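You operate a simulated robot arm through the tools that you are given. There is no shell and no other tool. Be economical: measure what you need, move in short steps, check, and stop when the job is done.

You run a simulated robot arm. Do the job below in one go: nothing can be reset, and whatever is moved stays where it is left.

TASK
Put things in order on the grey cover of the bed. At the end: the pink phone stand stands on top of the white creased sheet; the brown brush stands where the white socks stood; the purple cloth stands on top of the cream card (marked "DENTIST"); the white socks stands on top of the blue paper packs; whatever was shut is shut again. Leave all else as you found it, and nothing knocked over.

The check looks at the end state, three seconds after you hand in, the way a careful person would. Anything else that was tipped, shoved, dropped, spilled or broken makes it a failure. Lids that push on must go on centred and level and be pressed home; caps that screw on are set level and turned clockwise until they are tight. Flat cloth is picked up by pressing the open fingertips on it (5 to 10 N) and closing them slowly along it; thin cloth reads only 2 to 8 mm in the jaws.

THE ROBOT
A 5-joint arm with a two-finger parallel gripper, fixed in place. Base frame: the origin is at the foot of the arm, x ahead of it, y to its left, z up; the work surface is at about z = 0. Lengths are in mm, angles in rad, forces in N, time in s.
With the tool pointing down near the work surface it reaches from about 260 to 680 mm from the base axis. Its first joint turns from -1.152 to 1.152 rad. The tool tilts only in the upright plane through the base axis and itself; it spins freely about its own axis. Payload 2.9 kg.
The tool frame sits at the grasp point between the pads (the TCP): z along the fingers, y along the line on which they close. The tips reach 30 mm beyond it. Largest opening 110 mm; finger width 20, thickness 10; the body of the gripper, 48 by 112 mm, starts 55 mm behind the TCP.
Orientation is that of the tool frame in the base frame, as a unit quaternion [w, x, y, z]. With the fingers straight down and closing along the base's y, the tool's x points along the base's -x, its y along +y and its z along -z.

THE INTERFACE
- The arm moves only by the tool step_arm. Its argument "targets" is a list that holds one entry, the list of rows, each a list of 7 numbers: the shift along the base's x, y, z in m, then the turn, a rotation vector about the base's x, y, z in rad, then the finger opening in m, from 0 to 0.11. In form: [[[dx, dy, dz, wx, wy, wz, hand], ...]]. A call has 1 to 12 rows; each row is the pose to reach, as a shift and turn from the pose commanded when the call began. Rows are played at 5 a second. More than 50 mm and 0.15 rad between two rows, or a gripper value outside its range, and nothing of the call is played. Where a pose cannot be reached the arm comes as near as it can. A force on the tool above 40 N (or 10 N above the force at the start of the call, whichever is more), or a blocked arm, ends the call early, and 0.2 s more pass. The fingers move at their own pace (about 108 mm/s each) and stop on an object; they squeeze with about 28 N. The grip force told is the motor's: it shows also when the fingers shut on nothing. Time passes only in rows, and 0.2 s behind the last, so rows that repeat a pose let the fingers close. The reply holds the time, the measured pose of the TCP, the force on the tool along the base axes, the opening and the grip force, in the units named above and with some noise, and new pictures: "show" is both (left out), scene, wrist or none.
- Cameras (640 x 400 px; columns grow to the right, rows downward): "scene" is fixed at [42.6, -462, 609.9]; the picture's right is [0.77, -0.64, 0.00], its down [-0.40, -0.49, -0.77] and it looks along [0.50, 0.60, -0.63] (base axes); focal length 254 px, centre (320, 200). "wrist" rides on the gripper at [72, 17, -103] in the tool frame; the picture's right is [-0.23, 0.97, 0.00], its down [-0.76, -0.18, -0.62] and it looks along [-0.61, -0.14, 0.78] (tool axes); focal length 222 px, centre (320, 200). There is no depth. A picture from a camera that has moved, and an enlarged one, comes with that camera's place and axes in the base frame and with its lens. The place of the scene camera against the robot may be out by one fixed shift of up to 25 mm in any direction.
- close_up(camera, box): a new picture of the part [left, top, right, bottom] of that camera's present view, enlarged. It takes no simulated time.
- job_done(): hands the job in; it is judged then, once.

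Go step by step. Nothing tells you positions but the pictures and the camera data: compare them with the known pose of the tool, close in by small moves and look again before you grip or let go. The budget is 120 turns and 170 pictures, counting those below and the enlarged ones. Unless the task says otherwise, let go and move clear before handing in, and close with one line.

The tools are called after "Request:" as a command line: name --argument value ..., lists and objects as JSON in quotes. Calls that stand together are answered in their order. step_arm: Moves the arm, as the interface text tells. Its arguments: {"type":"object","properties":{"targets":{"type":"array","items":{"type":"array","items":{"type":"array","items":{"type":"number"}}}},"show":{"type":"string","enum":["both","scene","wrist","none"]}},"required":["targets"]} The other tools are called the same way: close_up (camera, box) takes an enlarged picture of a part of a camera's view; job_done () hands the job in.

At the start:

```text
t: 0.0
position: [453.2, 0.1, 291.9]
ee_rot: [0.0, 0.0, 1.0, 0.0]
wrist_force: [0.3, -0.1, 0.0]
opening: 109.8
grip_force: 0.1
```

scene: 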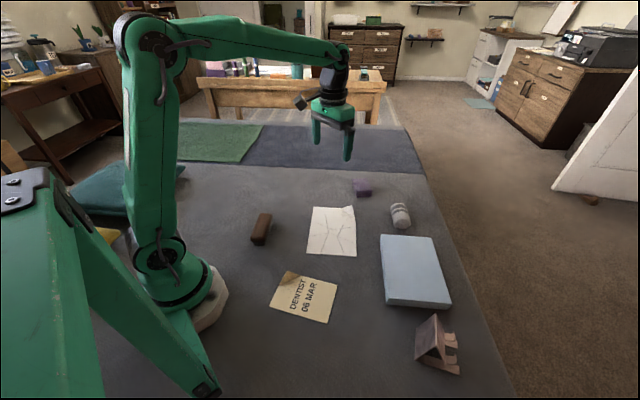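
wrist: 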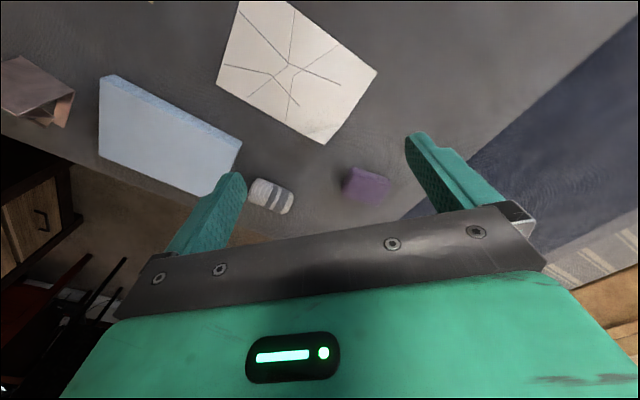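

I see six items on the cover, and I'll take enlarged pictures to measure their shapes and directions.

Request:
close_up --camera "scene" --box '[340, 170, 420, 235]'

Request:
close_up --camera "scene" --box '[370, 225, 480, 385]'

Request:
close_up --camera "scene" --box '[230, 195, 370, 330]'

Request:
close_up --camera "wrist" --box '[0, 0, 410, 240]'

```text
6.15 times, centred on (380, 202) of scene
camera zoom: at [42.6, -462.0, 609.9], right [0.77, -0.64, 0.0], down [-0.4, -0.49, -0.77], along [0.5, 0.6, -0.63], focal length 1563 px, centre (-49, 185)
```

zoom: 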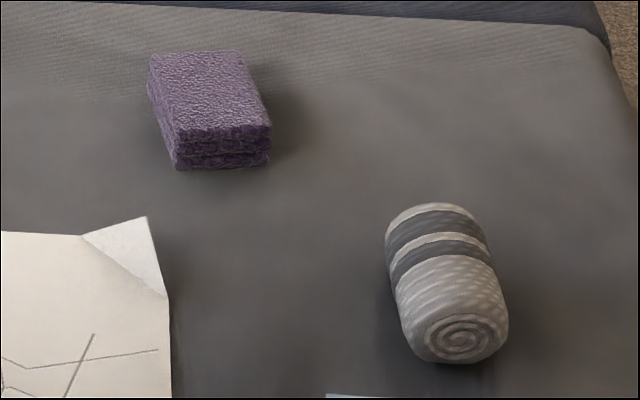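

```text
2.50 times, centred on (425, 305) of scene
camera zoom: at [42.6, -462.0, 609.9], right [0.77, -0.64, 0.0], down [-0.4, -0.49, -0.77], along [0.5, 0.6, -0.63], focal length 635 px, centre (58, -62)
```

zoom: 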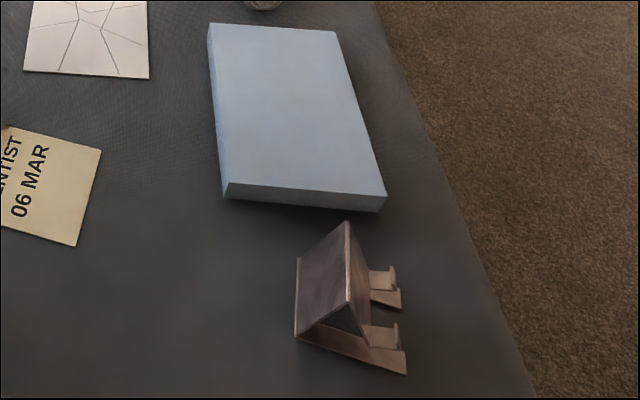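

```text
2.96 times, centred on (300, 262) of scene
camera zoom: at [42.6, -462.0, 609.9], right [0.77, -0.64, 0.0], down [-0.4, -0.49, -0.77], along [0.5, 0.6, -0.63], focal length 753 px, centre (379, 15)
```

zoom: 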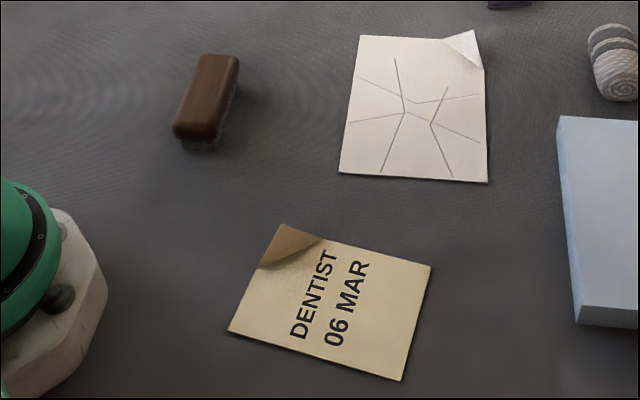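

```text
1.56 times, centred on (205, 120) of wrist
camera zoom: at [380.1, 17.8, 395.9], right [0.23, 0.97, 0.0], down [0.76, -0.18, 0.62], along [0.61, -0.14, -0.78], focal length 347 px, centre (500, 325)
```

zoom: 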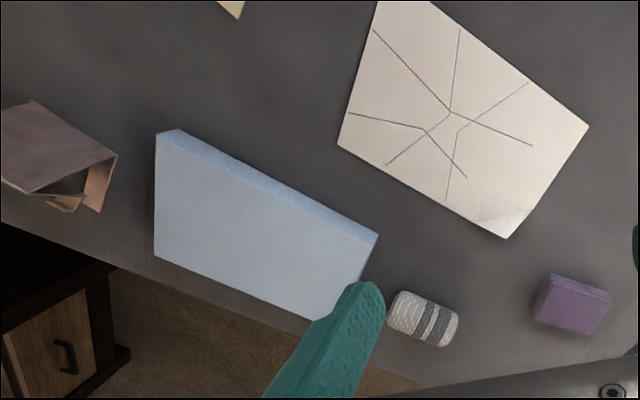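

The socks lie near (637, -145), with their roll axis about 53° from x. I go above them with the jaws turned across the roll, then look again.

Request:
step_arm --targets '[[[0.026, -0.021, -0.015, 0, 0, 0.132, 0.11], [0.052, -0.042, -0.03, 0, 0, 0.264, 0.11], [0.078, -0.063, -0.045, 0, 0, 0.396, 0.11], [0.104, -0.084, -0.06, 0, 0, 0.528, 0.11], [0.13, -0.105, -0.075, 0, 0, 0.66, 0.11], [0.156, -0.126, -0.09, 0, 0, 0.792, 0.11], [0.184, -0.145, -0.11, 0, 0, 0.925, 0.11], [0.184, -0.145, -0.11, 0, 0, 0.925, 0.11]]]'

```text
t: 1.8
position: [635.7, -143.7, 181.7]
ee_rot: [0.0, -0.447, 0.895, 0.001]
wrist_force: [-0.1, -0.1, 0.6]
opening: 109.9
grip_force: 0.1
camera wrist: at [578.5, -191.5, 285.4], right [-0.64, 0.77, 0.0], down [0.6, 0.5, 0.62], along [0.48, 0.4, -0.78], focal length 222 px, centre (320, 200)
```

scene: 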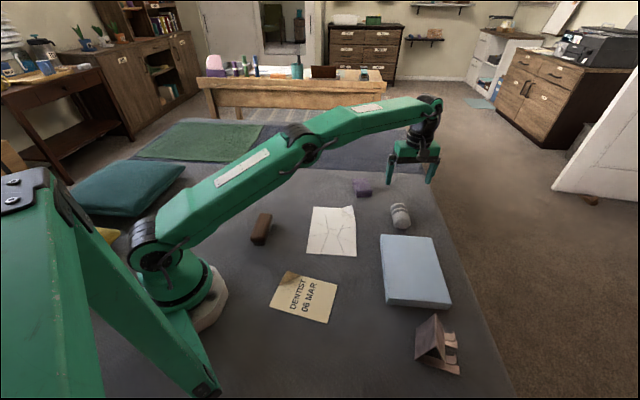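
wrist: 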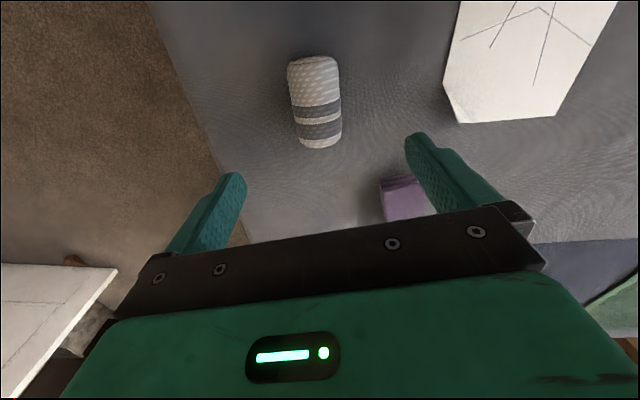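

The socks look centred near (637, -149) with the axis nearer 46°. I'll correct the turn, come down partway and look.

Request:
step_arm --targets '[[[0.001, -0.003, -0.035, 0, 0, -0.05, 0.11], [0.001, -0.005, -0.075, 0, 0, -0.1, 0.11], [0.001, -0.005, -0.075, 0, 0, -0.1, 0.11]]]' --show "wrist"

Request:
close_up --camera "scene" --box '[350, 140, 470, 240]'

```text
t: 2.6
position: [638.0, -148.1, 106.2]
ee_rot: [0.0, -0.4, 0.916, 0.0]
wrist_force: [0.5, -0.6, 0.4]
opening: 110.2
grip_force: 0.0
camera wrist: at [574.7, -190.4, 211.0], right [-0.56, 0.83, 0.0], down [0.65, 0.44, 0.62], along [0.52, 0.35, -0.78], focal length 222 px, centre (320, 200)
```

wrist: 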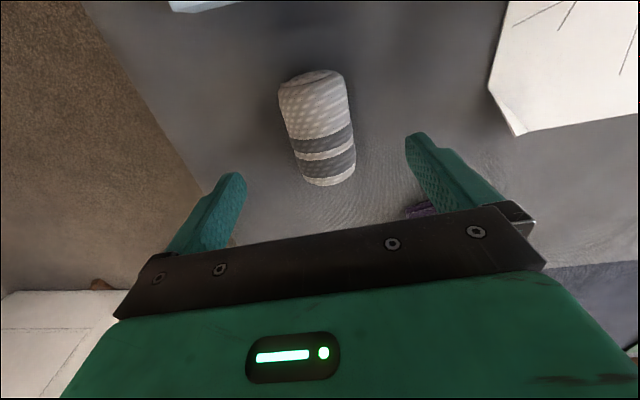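

```text
4.00 times, centred on (410, 190) of scene
camera zoom: at [42.6, -462.0, 609.9], right [0.77, -0.64, 0.0], down [-0.4, -0.49, -0.77], along [0.5, 0.6, -0.63], focal length 1016 px, centre (-40, 240)
```

zoom: 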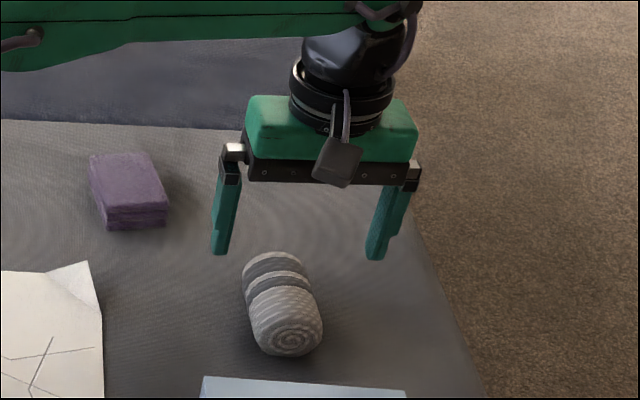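

The jaws are nearly centred over the socks. I'll make a small correction, go down and close.

Request:
step_arm --targets '[[[-0.003, -0.003, -0.03, 0, 0, -0.08, 0.11], [-0.003, -0.003, -0.055, 0, 0, -0.08, 0.11], [-0.003, -0.003, -0.072, 0, 0, -0.08, 0.11], [-0.003, -0.003, -0.072, 0, 0, -0.08, 0.11]]]'

```text
t: 3.6
position: [632.8, -152.2, 34.3]
ee_rot: [0.0, -0.364, 0.931, 0.0]
wrist_force: [-1.6, 0.5, 0.5]
opening: 110.0
grip_force: 0.1
camera wrist: at [568.9, -189.7, 137.6], right [-0.49, 0.87, 0.0], down [0.68, 0.39, 0.62], along [0.54, 0.31, -0.78], focal length 222 px, centre (320, 200)
```

scene: 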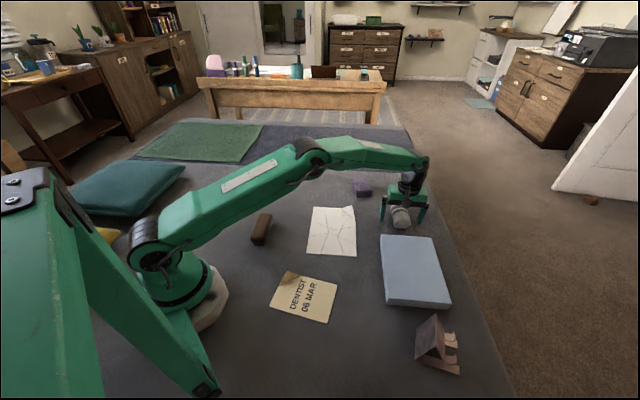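
wrist: 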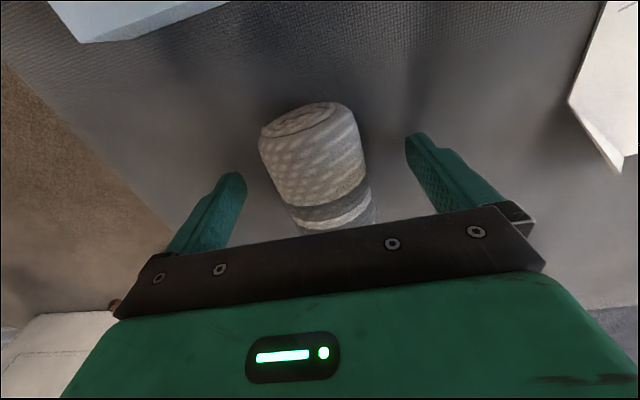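

The socks sit between the fingers; their place is about (631, -151). I close and lift.

Request:
step_arm --targets '[[[0, 0, 0, 0, 0, 0, 0.07], [0, 0, 0, 0, 0, 0, 0.05], [0, 0, 0, 0, 0, 0, 0.03], [0, 0, 0, 0, 0, 0, 0.02], [0, 0, 0, 0, 0, 0, 0.02], [0, 0, 0.04, 0, 0, 0, 0.02], [0, 0, 0.08, 0, 0, 0, 0.02], [0, 0, 0.12, 0, 0, 0, 0.02]]]'

```text
t: 5.4
position: [634.0, -151.6, 157.0]
ee_rot: [0.0, -0.363, 0.932, 0.0]
wrist_force: [0.0, -0.7, 0.0]
opening: 51.7
grip_force: 28.0
camera wrist: at [568.7, -188.4, 260.4], right [-0.49, 0.87, 0.0], down [0.68, 0.39, 0.62], along [0.54, 0.31, -0.78], focal length 222 px, centre (320, 200)
```

scene: 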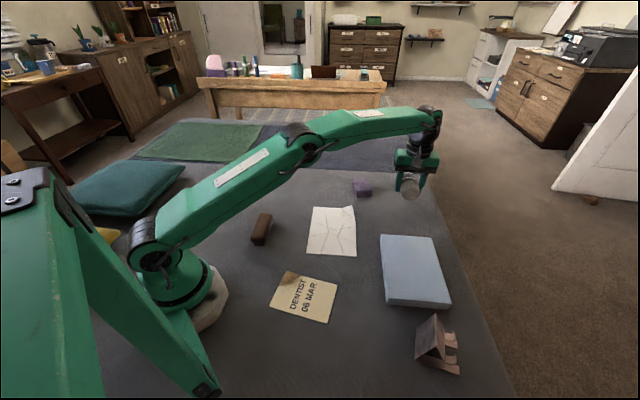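
wrist: 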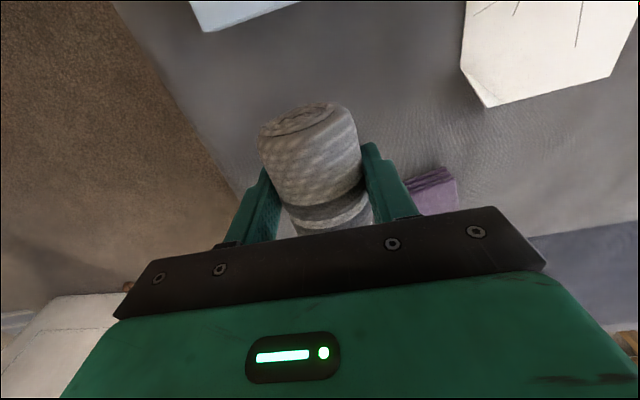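

The socks are held. I carry them toward the packs' centre, near (500, -284), and look again.

Request:
step_arm --targets '[[[-0.034, -0.033, 0, 0, 0, 0, 0.02], [-0.068, -0.066, 0, 0, 0, 0, 0.02], [-0.1, -0.1, 0, 0, 0, 0, 0.02], [-0.134, -0.132, 0, 0, 0, 0, 0.02], [-0.134, -0.132, -0.03, 0, 0, 0, 0.02], [-0.134, -0.132, -0.03, 0, 0, 0, 0.02]]]'

```text
t: 6.8
position: [499.5, -285.4, 126.4]
ee_rot: [0.0, -0.364, 0.931, 0.0]
wrist_force: [0.8, 0.7, 0.2]
opening: 51.7
grip_force: 28.0
camera wrist: at [435.1, -321.9, 229.9], right [-0.49, 0.87, 0.0], down [0.68, 0.39, 0.62], along [0.54, 0.31, -0.78], focal length 222 px, centre (320, 200)
```

scene: 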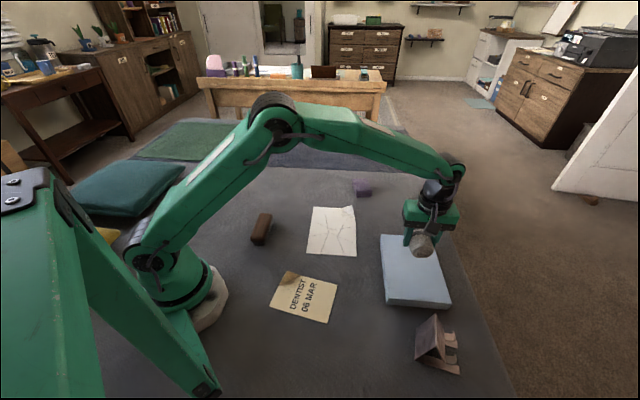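
wrist: 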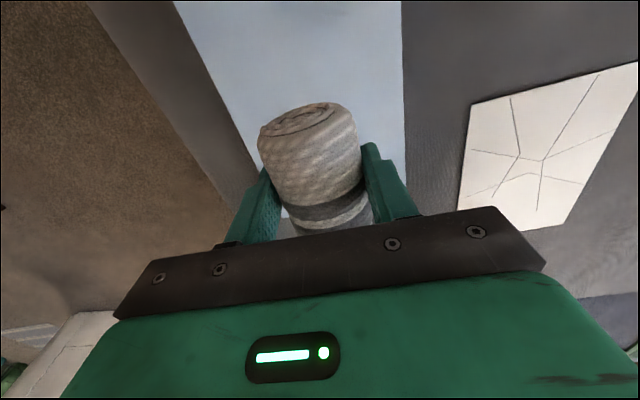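

The packs' edges confirm the drop spot is central. I lower in small steps and watch the force.

Request:
step_arm --targets '[[[0, -0.002, -0.035, 0, 0, 0, 0.02], [0, -0.002, -0.06, 0, 0, 0, 0.02], [0, -0.002, -0.066, 0, 0, 0, 0.02], [0, -0.002, -0.066, 0, 0, 0, 0.02]]]' --show "none"

Request:
close_up --camera "scene" --box '[370, 180, 480, 320]'

```text
t: 8.0
position: [502.0, -287.6, 63.7]
ee_rot: [0.001, -0.365, 0.931, -0.001]
wrist_force: [-2.4, 0.6, 5.0]
opening: 51.0
grip_force: 28.0
stopped in row 4: the force on the tool passed its limit (the readings are from after the stop); the commanded pose is now the measured one
```

```text
2.86 times, centred on (425, 250) of scene
camera zoom: at [42.6, -462.0, 609.9], right [0.77, -0.64, 0.0], down [-0.4, -0.49, -0.77], along [0.5, 0.6, -0.63], focal length 726 px, centre (20, 57)
```

zoom: 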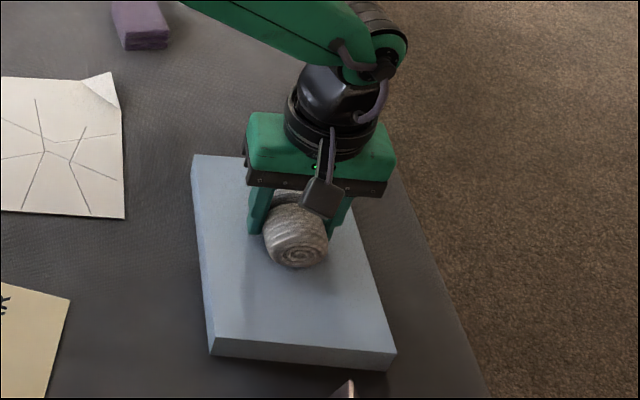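

The socks rest on the packs. I open gently and lift straight up.

Request:
step_arm --targets '[[[0, 0, 0.001, 0, 0, 0, 0.055], [0, 0, 0.001, 0, 0, 0, 0.07], [0, 0, 0.001, 0, 0, 0, 0.09], [0, 0, 0.001, 0, 0, 0, 0.1], [0, 0, 0.04, 0, 0, 0, 0.1], [0, 0, 0.08, 0, 0, 0, 0.1], [0, 0, 0.12, 0, 0, 0, 0.1], [0, 0, 0.12, 0, 0, 0, 0.1]]]'

```text
t: 9.8
position: [501.5, -286.7, 184.3]
ee_rot: [0.002, -0.364, 0.931, -0.001]
wrist_force: [-0.8, -0.4, 0.3]
opening: 99.8
grip_force: 0.1
camera wrist: at [436.1, -322.7, 287.7], right [-0.49, 0.87, 0.0], down [0.68, 0.39, 0.62], along [0.54, 0.31, -0.78], focal length 222 px, centre (320, 200)
```

scene: 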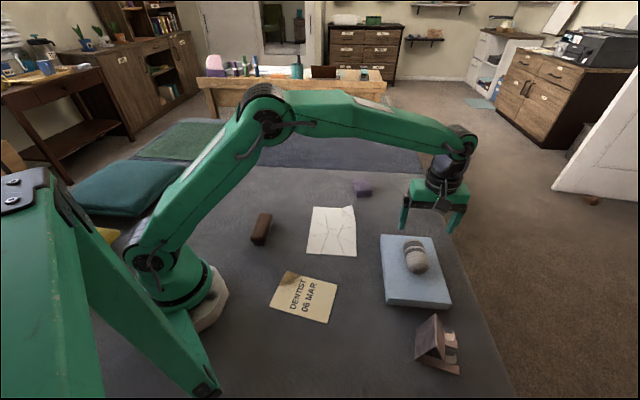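
wrist: 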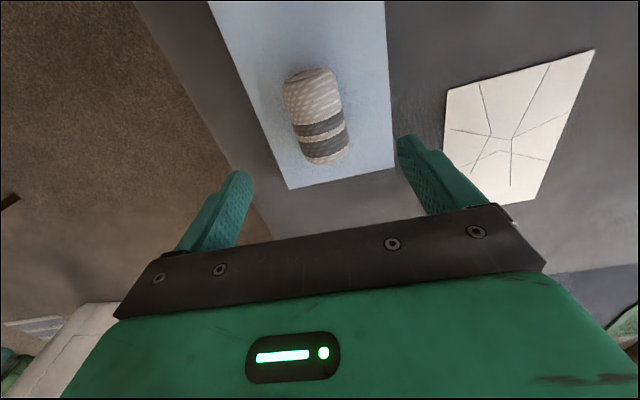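

The socks stand on the packs. Next I swing over to the brush, near (245, 100), to look at it.

Request:
step_arm --targets '[[[-0.021, 0.041, 0.015, 0, 0, 0, 0.1], [-0.042, 0.081, 0.03, 0, 0, 0, 0.1], [-0.063, 0.122, 0.04, 0, 0, 0, 0.1], [-0.084, 0.163, 0.05, 0, 0, 0, 0.1], [-0.105, 0.203, 0.06, 0, 0, 0, 0.1], [-0.127, 0.244, 0.07, 0, 0, 0, 0.1], [-0.148, 0.285, 0.08, 0, 0, 0, 0.1], [-0.169, 0.325, 0.09, 0, 0, 0, 0.1], [-0.19, 0.366, 0.1, 0, 0, 0, 0.1], [-0.211, 0.407, 0.1, 0, 0, 0, 0.1], [-0.211, 0.407, 0.1, 0, 0, 0, 0.1]]]'

```text
t: 12.2
position: [290.1, 121.7, 281.3]
ee_rot: [0.001, -0.364, 0.932, 0.0]
wrist_force: [1.5, 0.6, 0.0]
opening: 100.0
grip_force: 0.1
camera wrist: at [225.1, 86.4, 384.1], right [-0.49, 0.87, 0.0], down [0.68, 0.39, 0.63], along [0.54, 0.31, -0.78], focal length 222 px, centre (320, 200)
```

scene: 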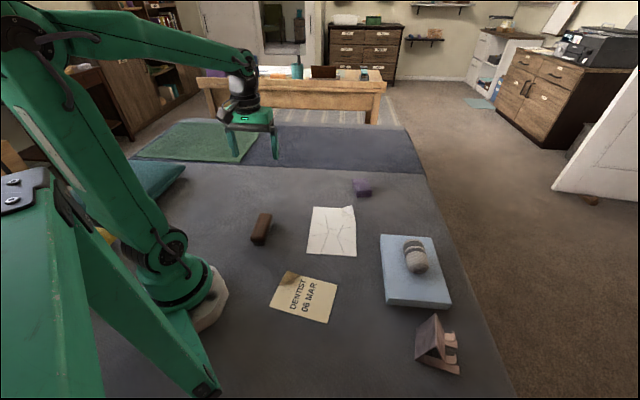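
wrist: 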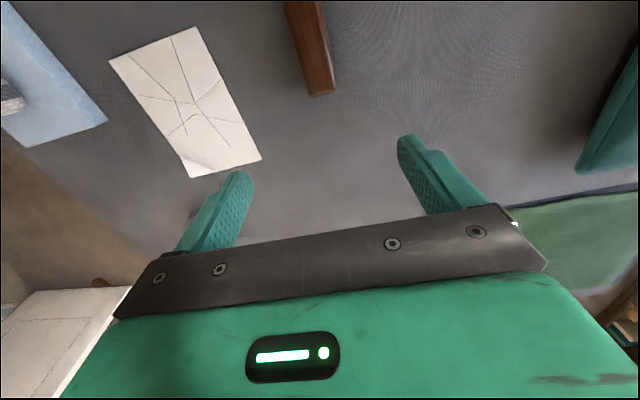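

The brush's far end is near (295, 128) and its axis is around 42°. I move over its middle and go lower.

Request:
step_arm --targets '[[[-0.015, -0.012, -0.04, 0, 0, 0, 0.1], [-0.03, -0.025, -0.08, 0, 0, 0, 0.1], [-0.03, -0.025, -0.12, 0, 0, 0, 0.1], [-0.03, -0.025, -0.16, 0, 0, 0, 0.1], [-0.03, -0.025, -0.16, 0, 0, 0, 0.1]]]'

Request:
close_up --camera "scene" --box '[220, 160, 320, 260]'

```text
t: 13.3
position: [260.9, 96.7, 122.7]
ee_rot: [0.001, -0.364, 0.931, -0.001]
wrist_force: [0.1, 0.2, -0.2]
opening: 99.9
grip_force: 0.0
camera wrist: at [196.7, 59.8, 225.8], right [-0.49, 0.87, 0.0], down [0.68, 0.39, 0.63], along [0.54, 0.31, -0.78], focal length 222 px, centre (320, 200)
```

scene: 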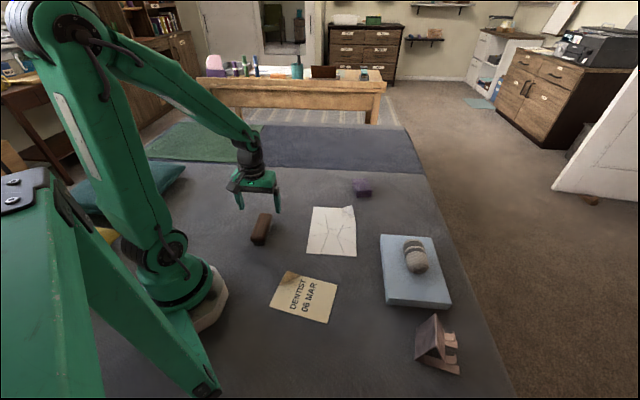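
wrist: 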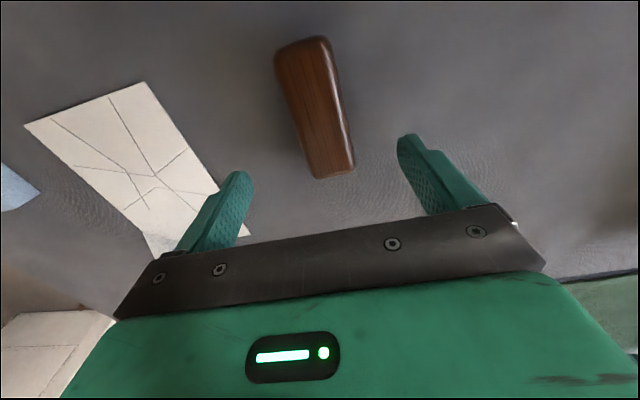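

```text
4.00 times, centred on (270, 210) of scene
camera zoom: at [42.6, -462.0, 609.9], right [0.77, -0.64, 0.0], down [-0.4, -0.49, -0.77], along [0.5, 0.6, -0.63], focal length 1016 px, centre (520, 160)
```

zoom: 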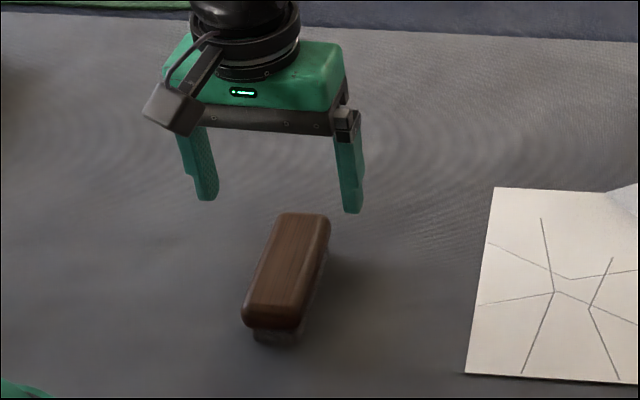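

The brush's centre is about (249, 89), axis 43°, in line with the jaws. I go down over it and look.

Request:
step_arm --targets '[[[-0.009, -0.005, -0.02, 0, 0, 0, 0.1], [-0.009, -0.005, -0.055, 0, 0, 0, 0.1], [-0.009, -0.005, -0.086, 0, 0, 0, 0.1], [-0.009, -0.005, -0.086, 0, 0, 0, 0.1]]]'

Request:
close_up --camera "scene" --box '[220, 160, 320, 260]'

```text
t: 14.3
position: [252.1, 90.8, 36.2]
ee_rot: [0.001, -0.364, 0.931, 0.0]
wrist_force: [1.2, 0.3, 0.1]
opening: 100.1
grip_force: 0.1
camera wrist: at [188.2, 52.8, 139.9], right [-0.49, 0.87, 0.0], down [0.68, 0.39, 0.62], along [0.54, 0.31, -0.78], focal length 222 px, centre (320, 200)
```

scene: 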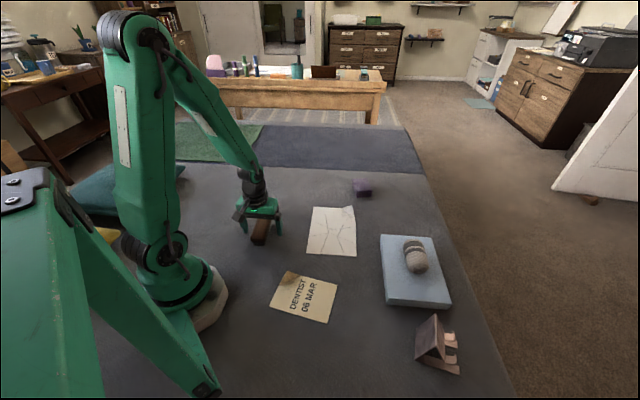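
wrist: 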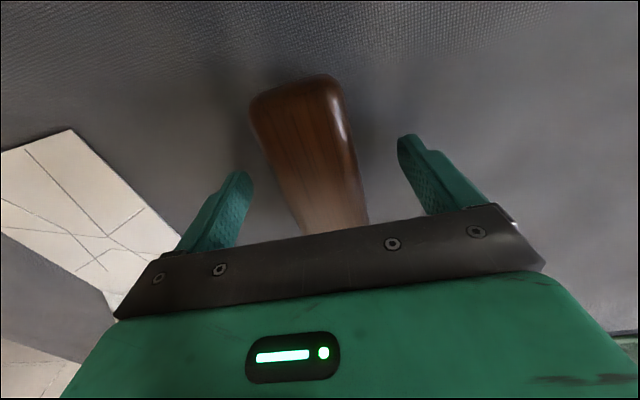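

```text
4.00 times, centred on (270, 210) of scene
camera zoom: at [42.6, -462.0, 609.9], right [0.77, -0.64, 0.0], down [-0.4, -0.49, -0.77], along [0.5, 0.6, -0.63], focal length 1016 px, centre (520, 160)
```

zoom: 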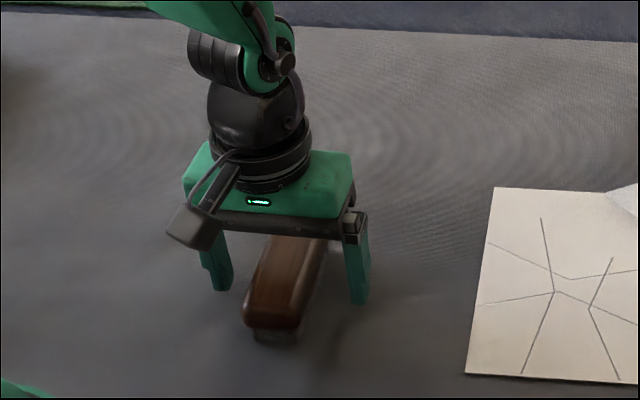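

The brush is well between the fingers. I close and lift.

Request:
step_arm --targets '[[[0, 0, 0, 0, 0, 0, 0.07], [0, 0, 0, 0, 0, 0, 0.05], [0, 0, 0, 0, 0, 0, 0.03], [0, 0, 0, 0, 0, 0, 0.02], [0, 0, 0, 0, 0, 0, 0.02], [0.005, 0.002, 0.03, 0, 0, 0, 0.02], [0.01, 0.004, 0.07, 0, 0, 0, 0.02], [0.02, 0.004, 0.11, 0, 0, 0, 0.02], [0.03, 0.004, 0.14, 0, 0, 0, 0.02]]]'

```text
t: 16.4
position: [282.2, 92.6, 178.9]
ee_rot: [0.001, -0.365, 0.931, 0.0]
wrist_force: [0.4, 0.2, -0.8]
opening: 46.0
grip_force: 28.0
camera wrist: at [217.5, 56.1, 282.2], right [-0.49, 0.87, 0.0], down [0.68, 0.39, 0.62], along [0.54, 0.31, -0.78], focal length 222 px, centre (320, 200)
```

scene: 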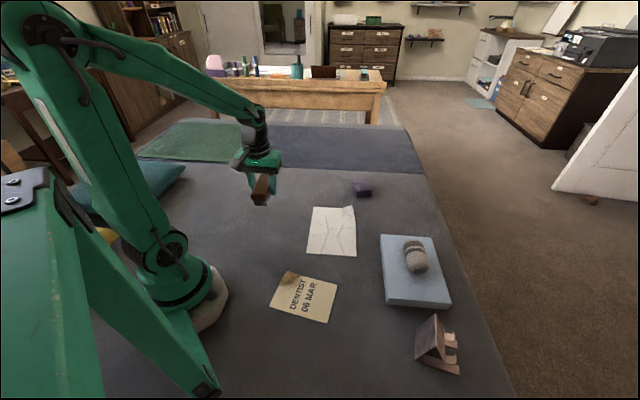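
wrist: 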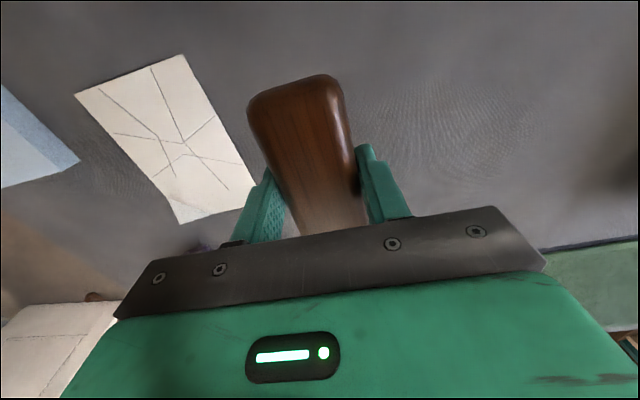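

The brush is held level. I carry it to where the socks were, TCP goal (634, -149).

Request:
step_arm --targets '[[[0.035, -0.024, 0, 0, 0, 0, 0.02], [0.07, -0.048, 0, 0, 0, 0, 0.02], [0.105, -0.072, 0, 0, 0, 0, 0.02], [0.14, -0.096, 0, 0, 0, 0, 0.02], [0.175, -0.12, -0.01, 0, 0, 0, 0.02], [0.21, -0.144, -0.02, 0, 0, 0, 0.02], [0.245, -0.168, -0.03, 0, 0, 0, 0.02], [0.28, -0.192, -0.04, 0, 0, 0, 0.02], [0.315, -0.217, -0.05, 0, 0, 0, 0.02], [0.352, -0.242, -0.07, 0, 0, 0, 0.02], [0.352, -0.242, -0.09, 0, 0, 0, 0.02], [0.352, -0.242, -0.09, 0, 0, 0, 0.02]]]'

Request:
close_up --camera "scene" --box '[350, 140, 470, 320]'

```text
t: 18.9
position: [633.8, -148.9, 85.3]
ee_rot: [0.001, -0.364, 0.931, 0.0]
wrist_force: [-0.3, 0.4, -1.2]
opening: 45.7
grip_force: 28.0
camera wrist: at [568.2, -184.6, 189.4], right [-0.49, 0.87, 0.0], down [0.68, 0.39, 0.62], along [0.54, 0.31, -0.78], focal length 222 px, centre (320, 200)
```

scene: 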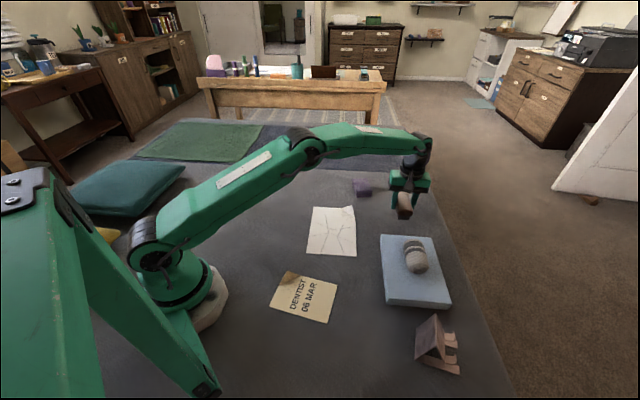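
wrist: 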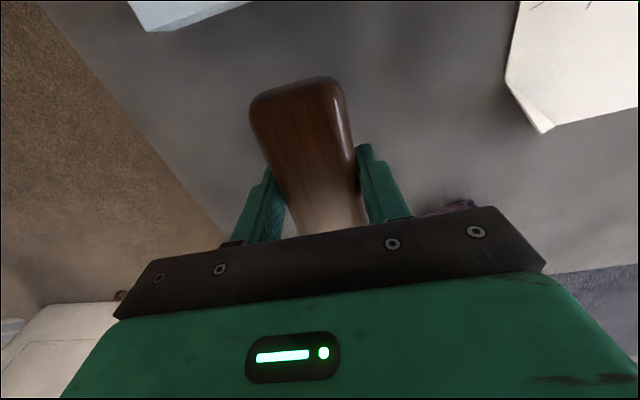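

```text
2.22 times, centred on (410, 230) of scene
camera zoom: at [42.6, -462.0, 609.9], right [0.77, -0.64, 0.0], down [-0.4, -0.49, -0.77], along [0.5, 0.6, -0.63], focal length 564 px, centre (120, 133)
```

zoom: 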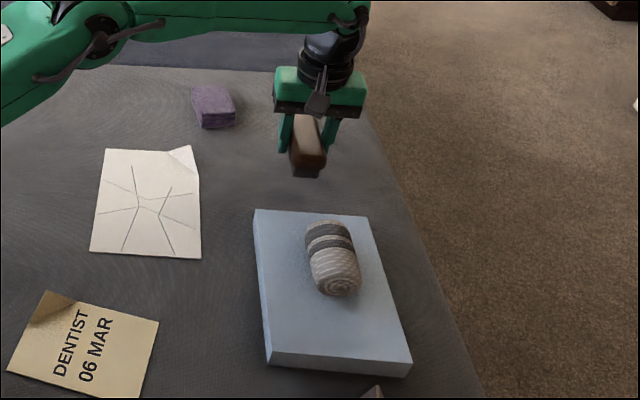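

The place is clear; I set the brush down to its original TCP height.

Request:
step_arm --targets '[[[0, 0, -0.03, 0, 0, 0, 0.02], [0, 0, -0.044, 0, 0, 0, 0.02], [0, 0, -0.048, 0, 0, 0, 0.02], [0, 0, -0.049, 0, 0, 0, 0.02]]]' --show "wrist"

```text
t: 19.9
position: [633.5, -148.4, 38.0]
ee_rot: [0.001, -0.364, 0.931, -0.002]
wrist_force: [1.0, -0.2, -1.0]
opening: 45.7
grip_force: 27.6
camera wrist: at [568.4, -184.8, 141.6], right [-0.49, 0.87, 0.0], down [0.68, 0.39, 0.63], along [0.54, 0.31, -0.78], focal length 222 px, centre (320, 200)
```

wrist: 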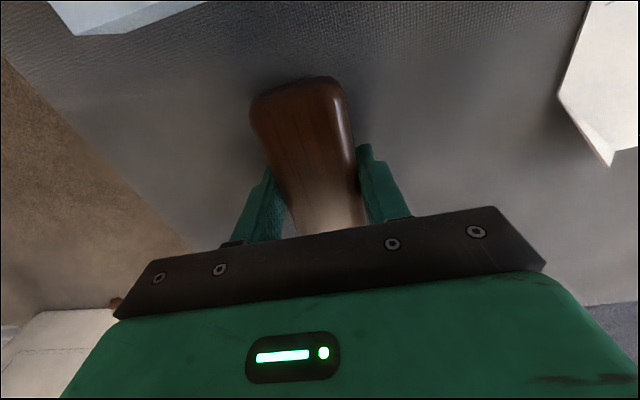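

No contact is felt yet, so I go down 2 mm more and check the force.

Request:
step_arm --targets '[[[0, 0, -0.001, 0, 0, 0, 0.02], [0, 0, -0.002, 0, 0, 0, 0.02], [0, 0, -0.002, 0, 0, 0, 0.02]]]' --show "none"

```text
t: 20.8
position: [633.5, -148.9, 37.0]
ee_rot: [0.001, -0.363, 0.932, -0.001]
wrist_force: [-0.2, 0.3, -0.4]
opening: 45.8
grip_force: 28.3
```

Request:
step_arm --targets '[[[0, 0, -0.001, 0, 0, 0, 0.02], [0, 0, -0.002, 0, 0, 0, 0.02], [0, 0, -0.002, 0, 0, 0, 0.02]]]' --show "none"

Request:
close_up --camera "scene" --box '[370, 160, 450, 240]'

```text
t: 21.6
position: [634.8, -149.9, 36.9]
ee_rot: [0.003, -0.364, 0.931, -0.002]
wrist_force: [-8.9, 0.6, 20.5]
opening: 45.5
grip_force: 28.1
```

```text
5.00 times, centred on (410, 200) of scene
camera zoom: at [42.4, -462.0, 609.9], right [0.77, -0.64, 0.0], down [-0.4, -0.49, -0.78], along [0.5, 0.6, -0.63], focal length 1270 px, centre (-130, 200)
```

zoom: 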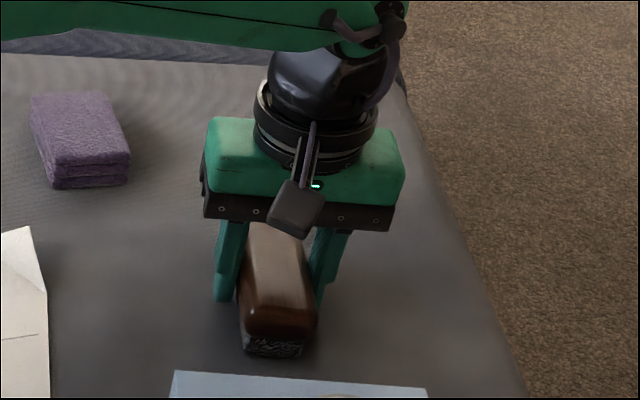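

The brush is now firmly down (20 N). I ease off 1 mm, open and lift clear.

Request:
step_arm --targets '[[[0, 0, 0.001, 0, 0, 0, 0.045], [0, 0, 0.001, 0, 0, 0, 0.055], [0, 0, 0.001, 0, 0, 0, 0.075], [0, 0, 0.001, 0, 0, 0, 0.09], [0, 0, 0.03, 0, 0, 0, 0.09], [0, 0, 0.07, 0, 0, 0, 0.09], [0, 0, 0.11, 0, 0, 0, 0.09], [0, 0, 0.14, 0, 0, 0, 0.09], [0, 0, 0.14, 0, 0, 0, 0.09]]]'

```text
t: 23.6
position: [633.7, -150.3, 174.6]
ee_rot: [0.001, -0.364, 0.931, -0.001]
wrist_force: [0.7, -0.7, 0.5]
opening: 89.8
grip_force: 0.0
camera wrist: at [568.7, -185.5, 277.5], right [-0.49, 0.87, 0.0], down [0.68, 0.39, 0.63], along [0.54, 0.31, -0.78], focal length 222 px, centre (320, 200)
```

scene: 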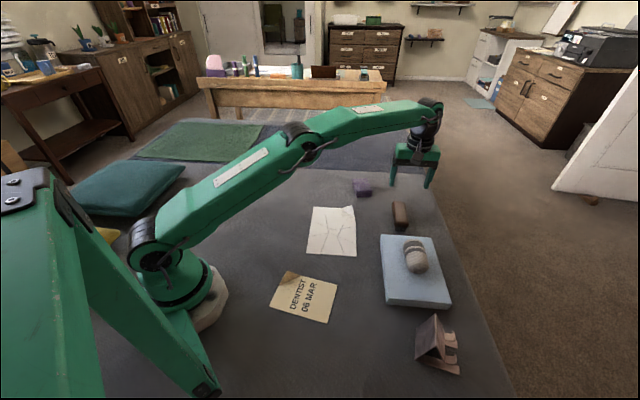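
wrist: 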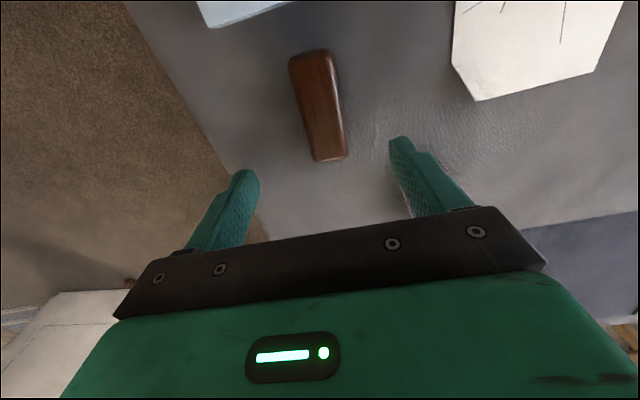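

The brush stands in the socks' old place. Now I move to view the purple cloth, near (660, 55).

Request:
step_arm --targets '[[[-0.003, 0.038, 0.02, 0, 0, 0.04, 0.1], [-0.006, 0.076, 0.025, 0, 0, 0.08, 0.1], [-0.009, 0.114, 0.025, 0, 0, 0.12, 0.1], [-0.012, 0.152, 0.025, 0, 0, 0.16, 0.1], [-0.014, 0.19, 0.025, 0, 0, 0.2, 0.11], [-0.014, 0.19, 0.025, 0, 0, 0.2, 0.11]]]' --show "wrist"

```text
t: 24.9
position: [618.7, 40.0, 200.2]
ee_rot: [0.002, -0.456, 0.89, -0.001]
wrist_force: [0.0, -0.5, -0.1]
opening: 110.1
grip_force: 0.0
camera wrist: at [562.6, -8.2, 303.4], right [-0.66, 0.75, 0.0], down [0.59, 0.51, 0.63], along [0.47, 0.41, -0.78], focal length 222 px, centre (320, 200)
```

wrist: 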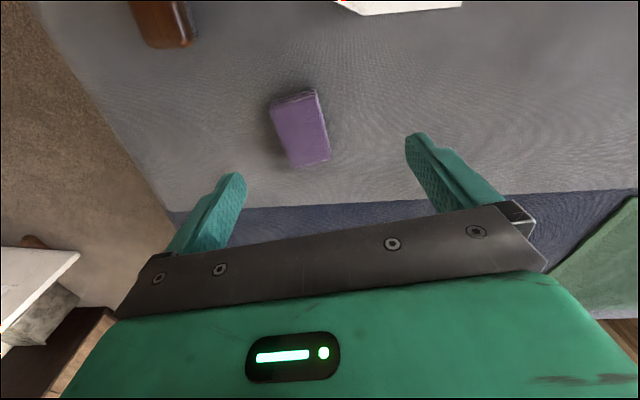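

The cloth's top is centred near (662, 50) with its long axis at about 52°, which nearly matches the jaws. I move over it and come down partway.

Request:
step_arm --targets '[[[0.021, 0.005, -0.03, 0, 0, -0.03, 0.1], [0.042, 0.01, -0.07, 0, 0, -0.03, 0.1], [0.042, 0.01, -0.105, 0, 0, -0.03, 0.1], [0.042, 0.01, -0.105, 0, 0, -0.03, 0.1]]]' --show "wrist"

Request:
close_up --camera "scene" --box '[320, 120, 440, 220]'

```text
t: 25.9
position: [661.8, 52.9, 95.9]
ee_rot: [0.002, -0.442, 0.897, -0.001]
wrist_force: [0.3, 0.0, 0.4]
opening: 99.9
grip_force: 0.1
camera wrist: at [603.9, 5.7, 198.8], right [-0.63, 0.77, 0.0], down [0.6, 0.5, 0.63], along [0.48, 0.4, -0.78], focal length 222 px, centre (320, 200)
```

wrist: 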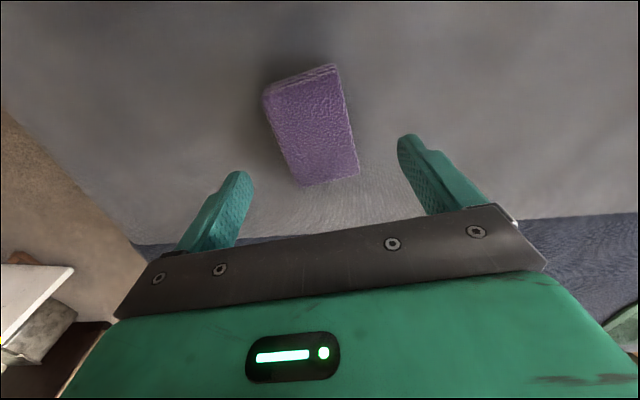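

```text
4.00 times, centred on (380, 170) of scene
camera zoom: at [42.6, -462.0, 609.9], right [0.77, -0.64, 0.0], down [-0.4, -0.49, -0.77], along [0.5, 0.6, -0.63], focal length 1016 px, centre (80, 320)
```

zoom: 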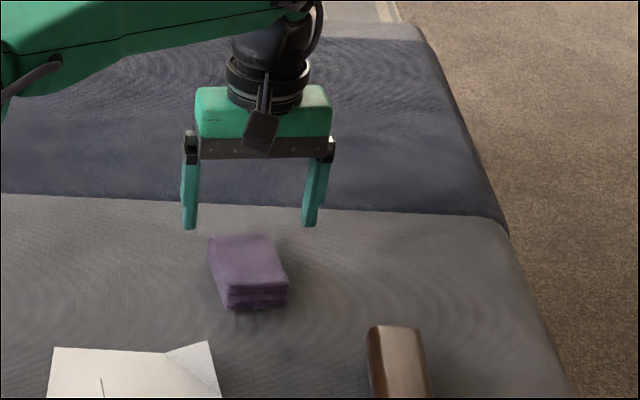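

The centre is confirmed at (662, 50). I go down around the cloth and check.

Request:
step_arm --targets '[[[0, -0.002, -0.03, 0, 0, 0.04, 0.1], [0, -0.002, -0.055, 0, 0, 0.04, 0.1], [0, -0.002, -0.062, 0, 0, 0.04, 0.1], [0, -0.002, -0.062, 0, 0, 0.04, 0.1]]]'

Request:
close_up --camera "scene" --box '[320, 120, 440, 220]'

```text
t: 26.9
position: [661.7, 50.3, 32.3]
ee_rot: [0.0, -0.461, 0.888, -0.001]
wrist_force: [-0.3, 0.9, -0.3]
opening: 100.2
grip_force: 0.1
camera wrist: at [605.5, 0.4, 136.0], right [-0.66, 0.75, 0.0], down [0.58, 0.52, 0.63], along [0.47, 0.41, -0.78], focal length 222 px, centre (320, 200)
```

scene: 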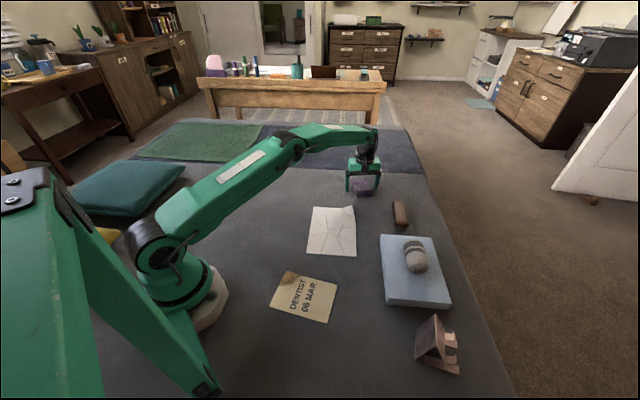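
wrist: 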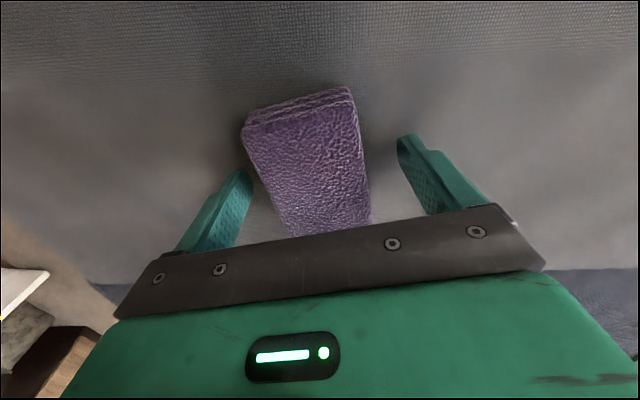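

```text
4.00 times, centred on (380, 170) of scene
camera zoom: at [42.6, -462.0, 609.9], right [0.77, -0.64, 0.0], down [-0.4, -0.49, -0.77], along [0.5, 0.6, -0.63], focal length 1016 px, centre (80, 320)
```

zoom: 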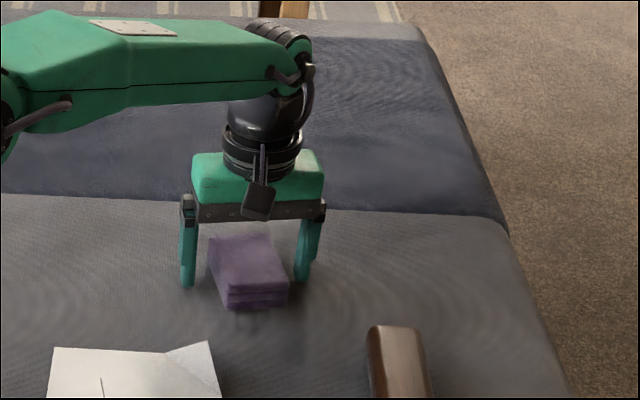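

The folded cloth is between the fingers. I close on its sides and lift.

Request:
step_arm --targets '[[[0, 0, 0, 0, 0, 0, 0.08], [0, 0, 0, 0, 0, 0, 0.065], [0, 0, 0, 0, 0, 0, 0.05], [0, 0, 0, 0, 0, 0, 0.04], [0, 0, 0, 0, 0, 0, 0.03], [0, 0, 0, 0, 0, 0, 0.03], [-0.005, 0, 0.03, 0, 0, 0, 0.03], [-0.01, 0, 0.07, 0, 0, 0, 0.03], [-0.02, 0, 0.11, 0, 0, 0, 0.03], [-0.03, 0, 0.14, 0, 0, 0, 0.03]]]'

```text
t: 29.1
position: [631.3, 46.7, 171.9]
ee_rot: [0.002, -0.461, 0.888, 0.0]
wrist_force: [-0.5, 0.3, -0.8]
opening: 59.3
grip_force: 27.5
camera wrist: at [575.3, -2.2, 275.9], right [-0.66, 0.75, 0.0], down [0.58, 0.52, 0.62], along [0.47, 0.41, -0.78], focal length 222 px, centre (320, 200)
```

scene: 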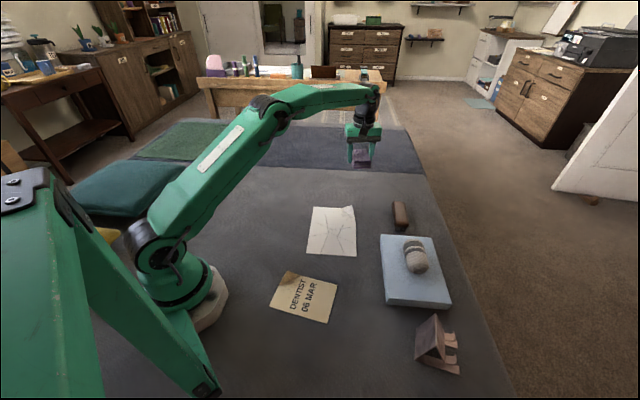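
wrist: 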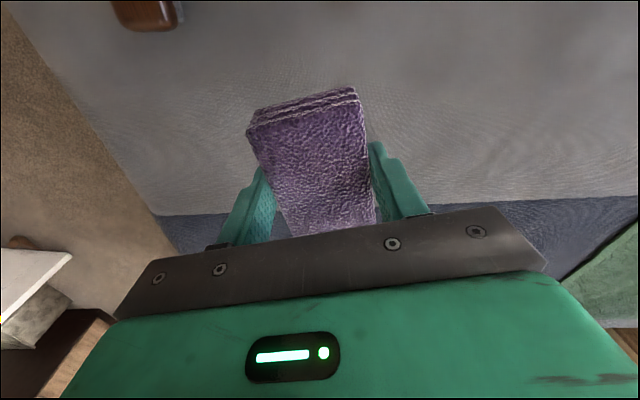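

The cloth is held. I carry it over the card, centred near (222, -160), turning 70° so its long side follows the card's.

Request:
step_arm --targets '[[[-0.037, -0.019, 0, 0, 0, 0.11, 0.03], [-0.074, -0.038, 0, 0, 0, 0.22, 0.03], [-0.111, -0.058, 0, 0, 0, 0.33, 0.03], [-0.148, -0.077, 0, 0, 0, 0.44, 0.03], [-0.185, -0.096, 0, 0, 0, 0.55, 0.03], [-0.222, -0.116, 0, 0, 0, 0.67, 0.03], [-0.259, -0.135, 0, 0, 0, 0.78, 0.03], [-0.296, -0.155, 0, 0, 0, 0.89, 0.03], [-0.333, -0.174, 0, 0, 0, 1.0, 0.03], [-0.37, -0.194, 0, 0, 0, 1.11, 0.03], [-0.395, -0.21, 0, 0, 0, 1.22, 0.03], [-0.395, -0.21, 0, 0, 0, 1.22, 0.03]]]'

```text
t: 31.8
position: [237.1, -160.1, 172.8]
ee_rot: [0.0, 0.886, -0.464, -0.001]
wrist_force: [-0.4, -0.6, -0.1]
opening: 59.3
grip_force: 28.2
camera wrist: at [263.5, -229.1, 275.8], right [-0.93, -0.37, 0.0], down [-0.29, 0.73, 0.62], along [-0.23, 0.58, -0.78], focal length 222 px, centre (320, 200)
```

scene: 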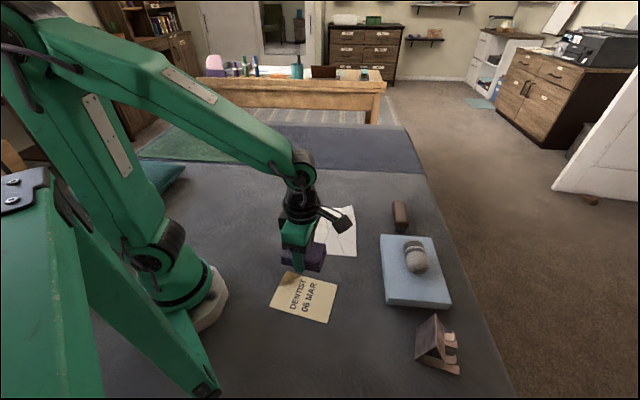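
wrist: 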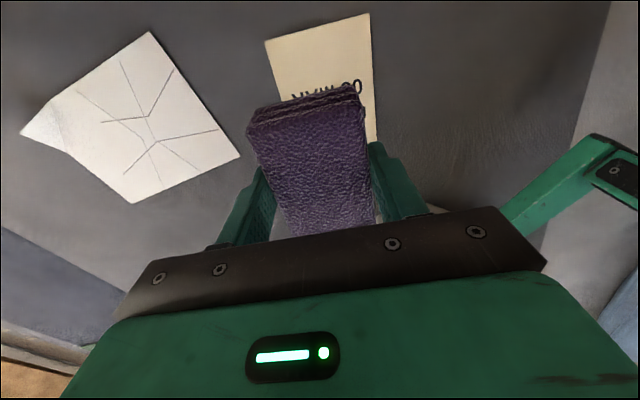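

The card's near corners measure (310, -196) and (222, -254), so its centre is about (224, -160). I shift slightly and lower partway.

Request:
step_arm --targets '[[[-0.011, -0.004, -0.03, 0, 0, 0, 0.03], [-0.011, -0.004, -0.07, 0, 0, 0, 0.03], [-0.011, -0.004, -0.115, 0, 0, 0, 0.03], [-0.011, -0.004, -0.115, 0, 0, 0, 0.03]]]'

Request:
close_up --camera "scene" --box '[240, 210, 360, 340]'

```text
t: 32.8
position: [225.9, -162.3, 59.0]
ee_rot: [0.0, 0.886, -0.464, 0.0]
wrist_force: [0.2, 0.2, 0.1]
opening: 59.0
grip_force: 27.9
camera wrist: at [252.8, -231.1, 162.4], right [-0.93, -0.37, 0.0], down [-0.29, 0.73, 0.62], along [-0.23, 0.58, -0.78], focal length 222 px, centre (320, 200)
```

scene: 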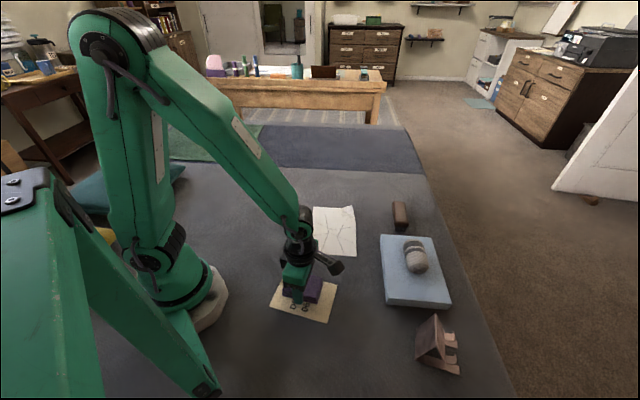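
wrist: 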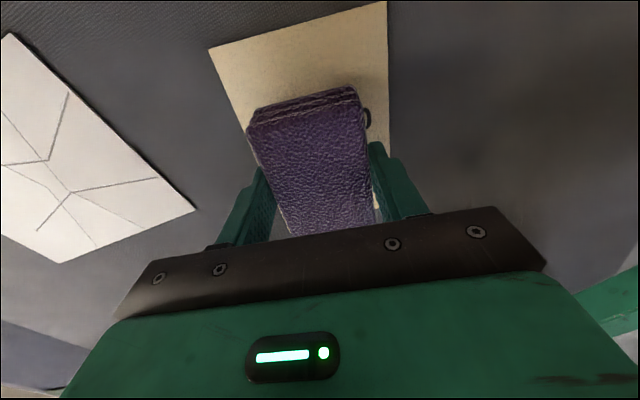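

```text
3.08 times, centred on (300, 275) of scene
camera zoom: at [42.6, -462.0, 609.9], right [0.77, -0.64, 0.0], down [-0.4, -0.49, -0.77], along [0.5, 0.6, -0.63], focal length 782 px, centre (382, -31)
```

zoom: 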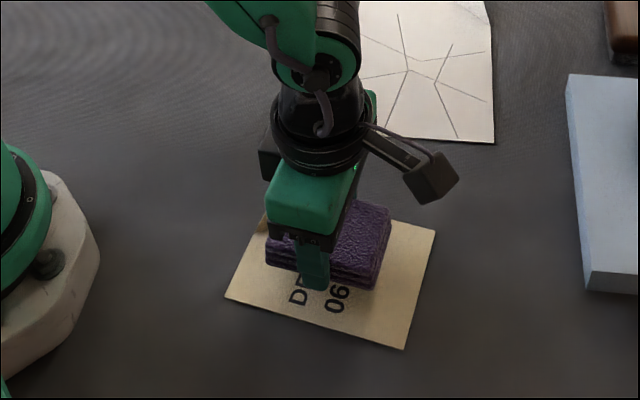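

The cloth is centred over the card. I lower it, nudging it 5 mm away from the curled corner.

Request:
step_arm --targets '[[[0.003, -0.004, -0.015, 0, 0, 0, 0.03], [0.003, -0.004, -0.023, 0, 0, 0, 0.03], [0.003, -0.004, -0.025, 0, 0, 0, 0.03], [0.003, -0.004, -0.025, 0, 0, 0, 0.03]]]' --show "none"

```text
t: 33.8
position: [229.2, -168.3, 34.6]
ee_rot: [0.0, 0.885, -0.465, 0.003]
wrist_force: [-3.3, 3.3, 36.7]
opening: 59.3
grip_force: 27.4
```

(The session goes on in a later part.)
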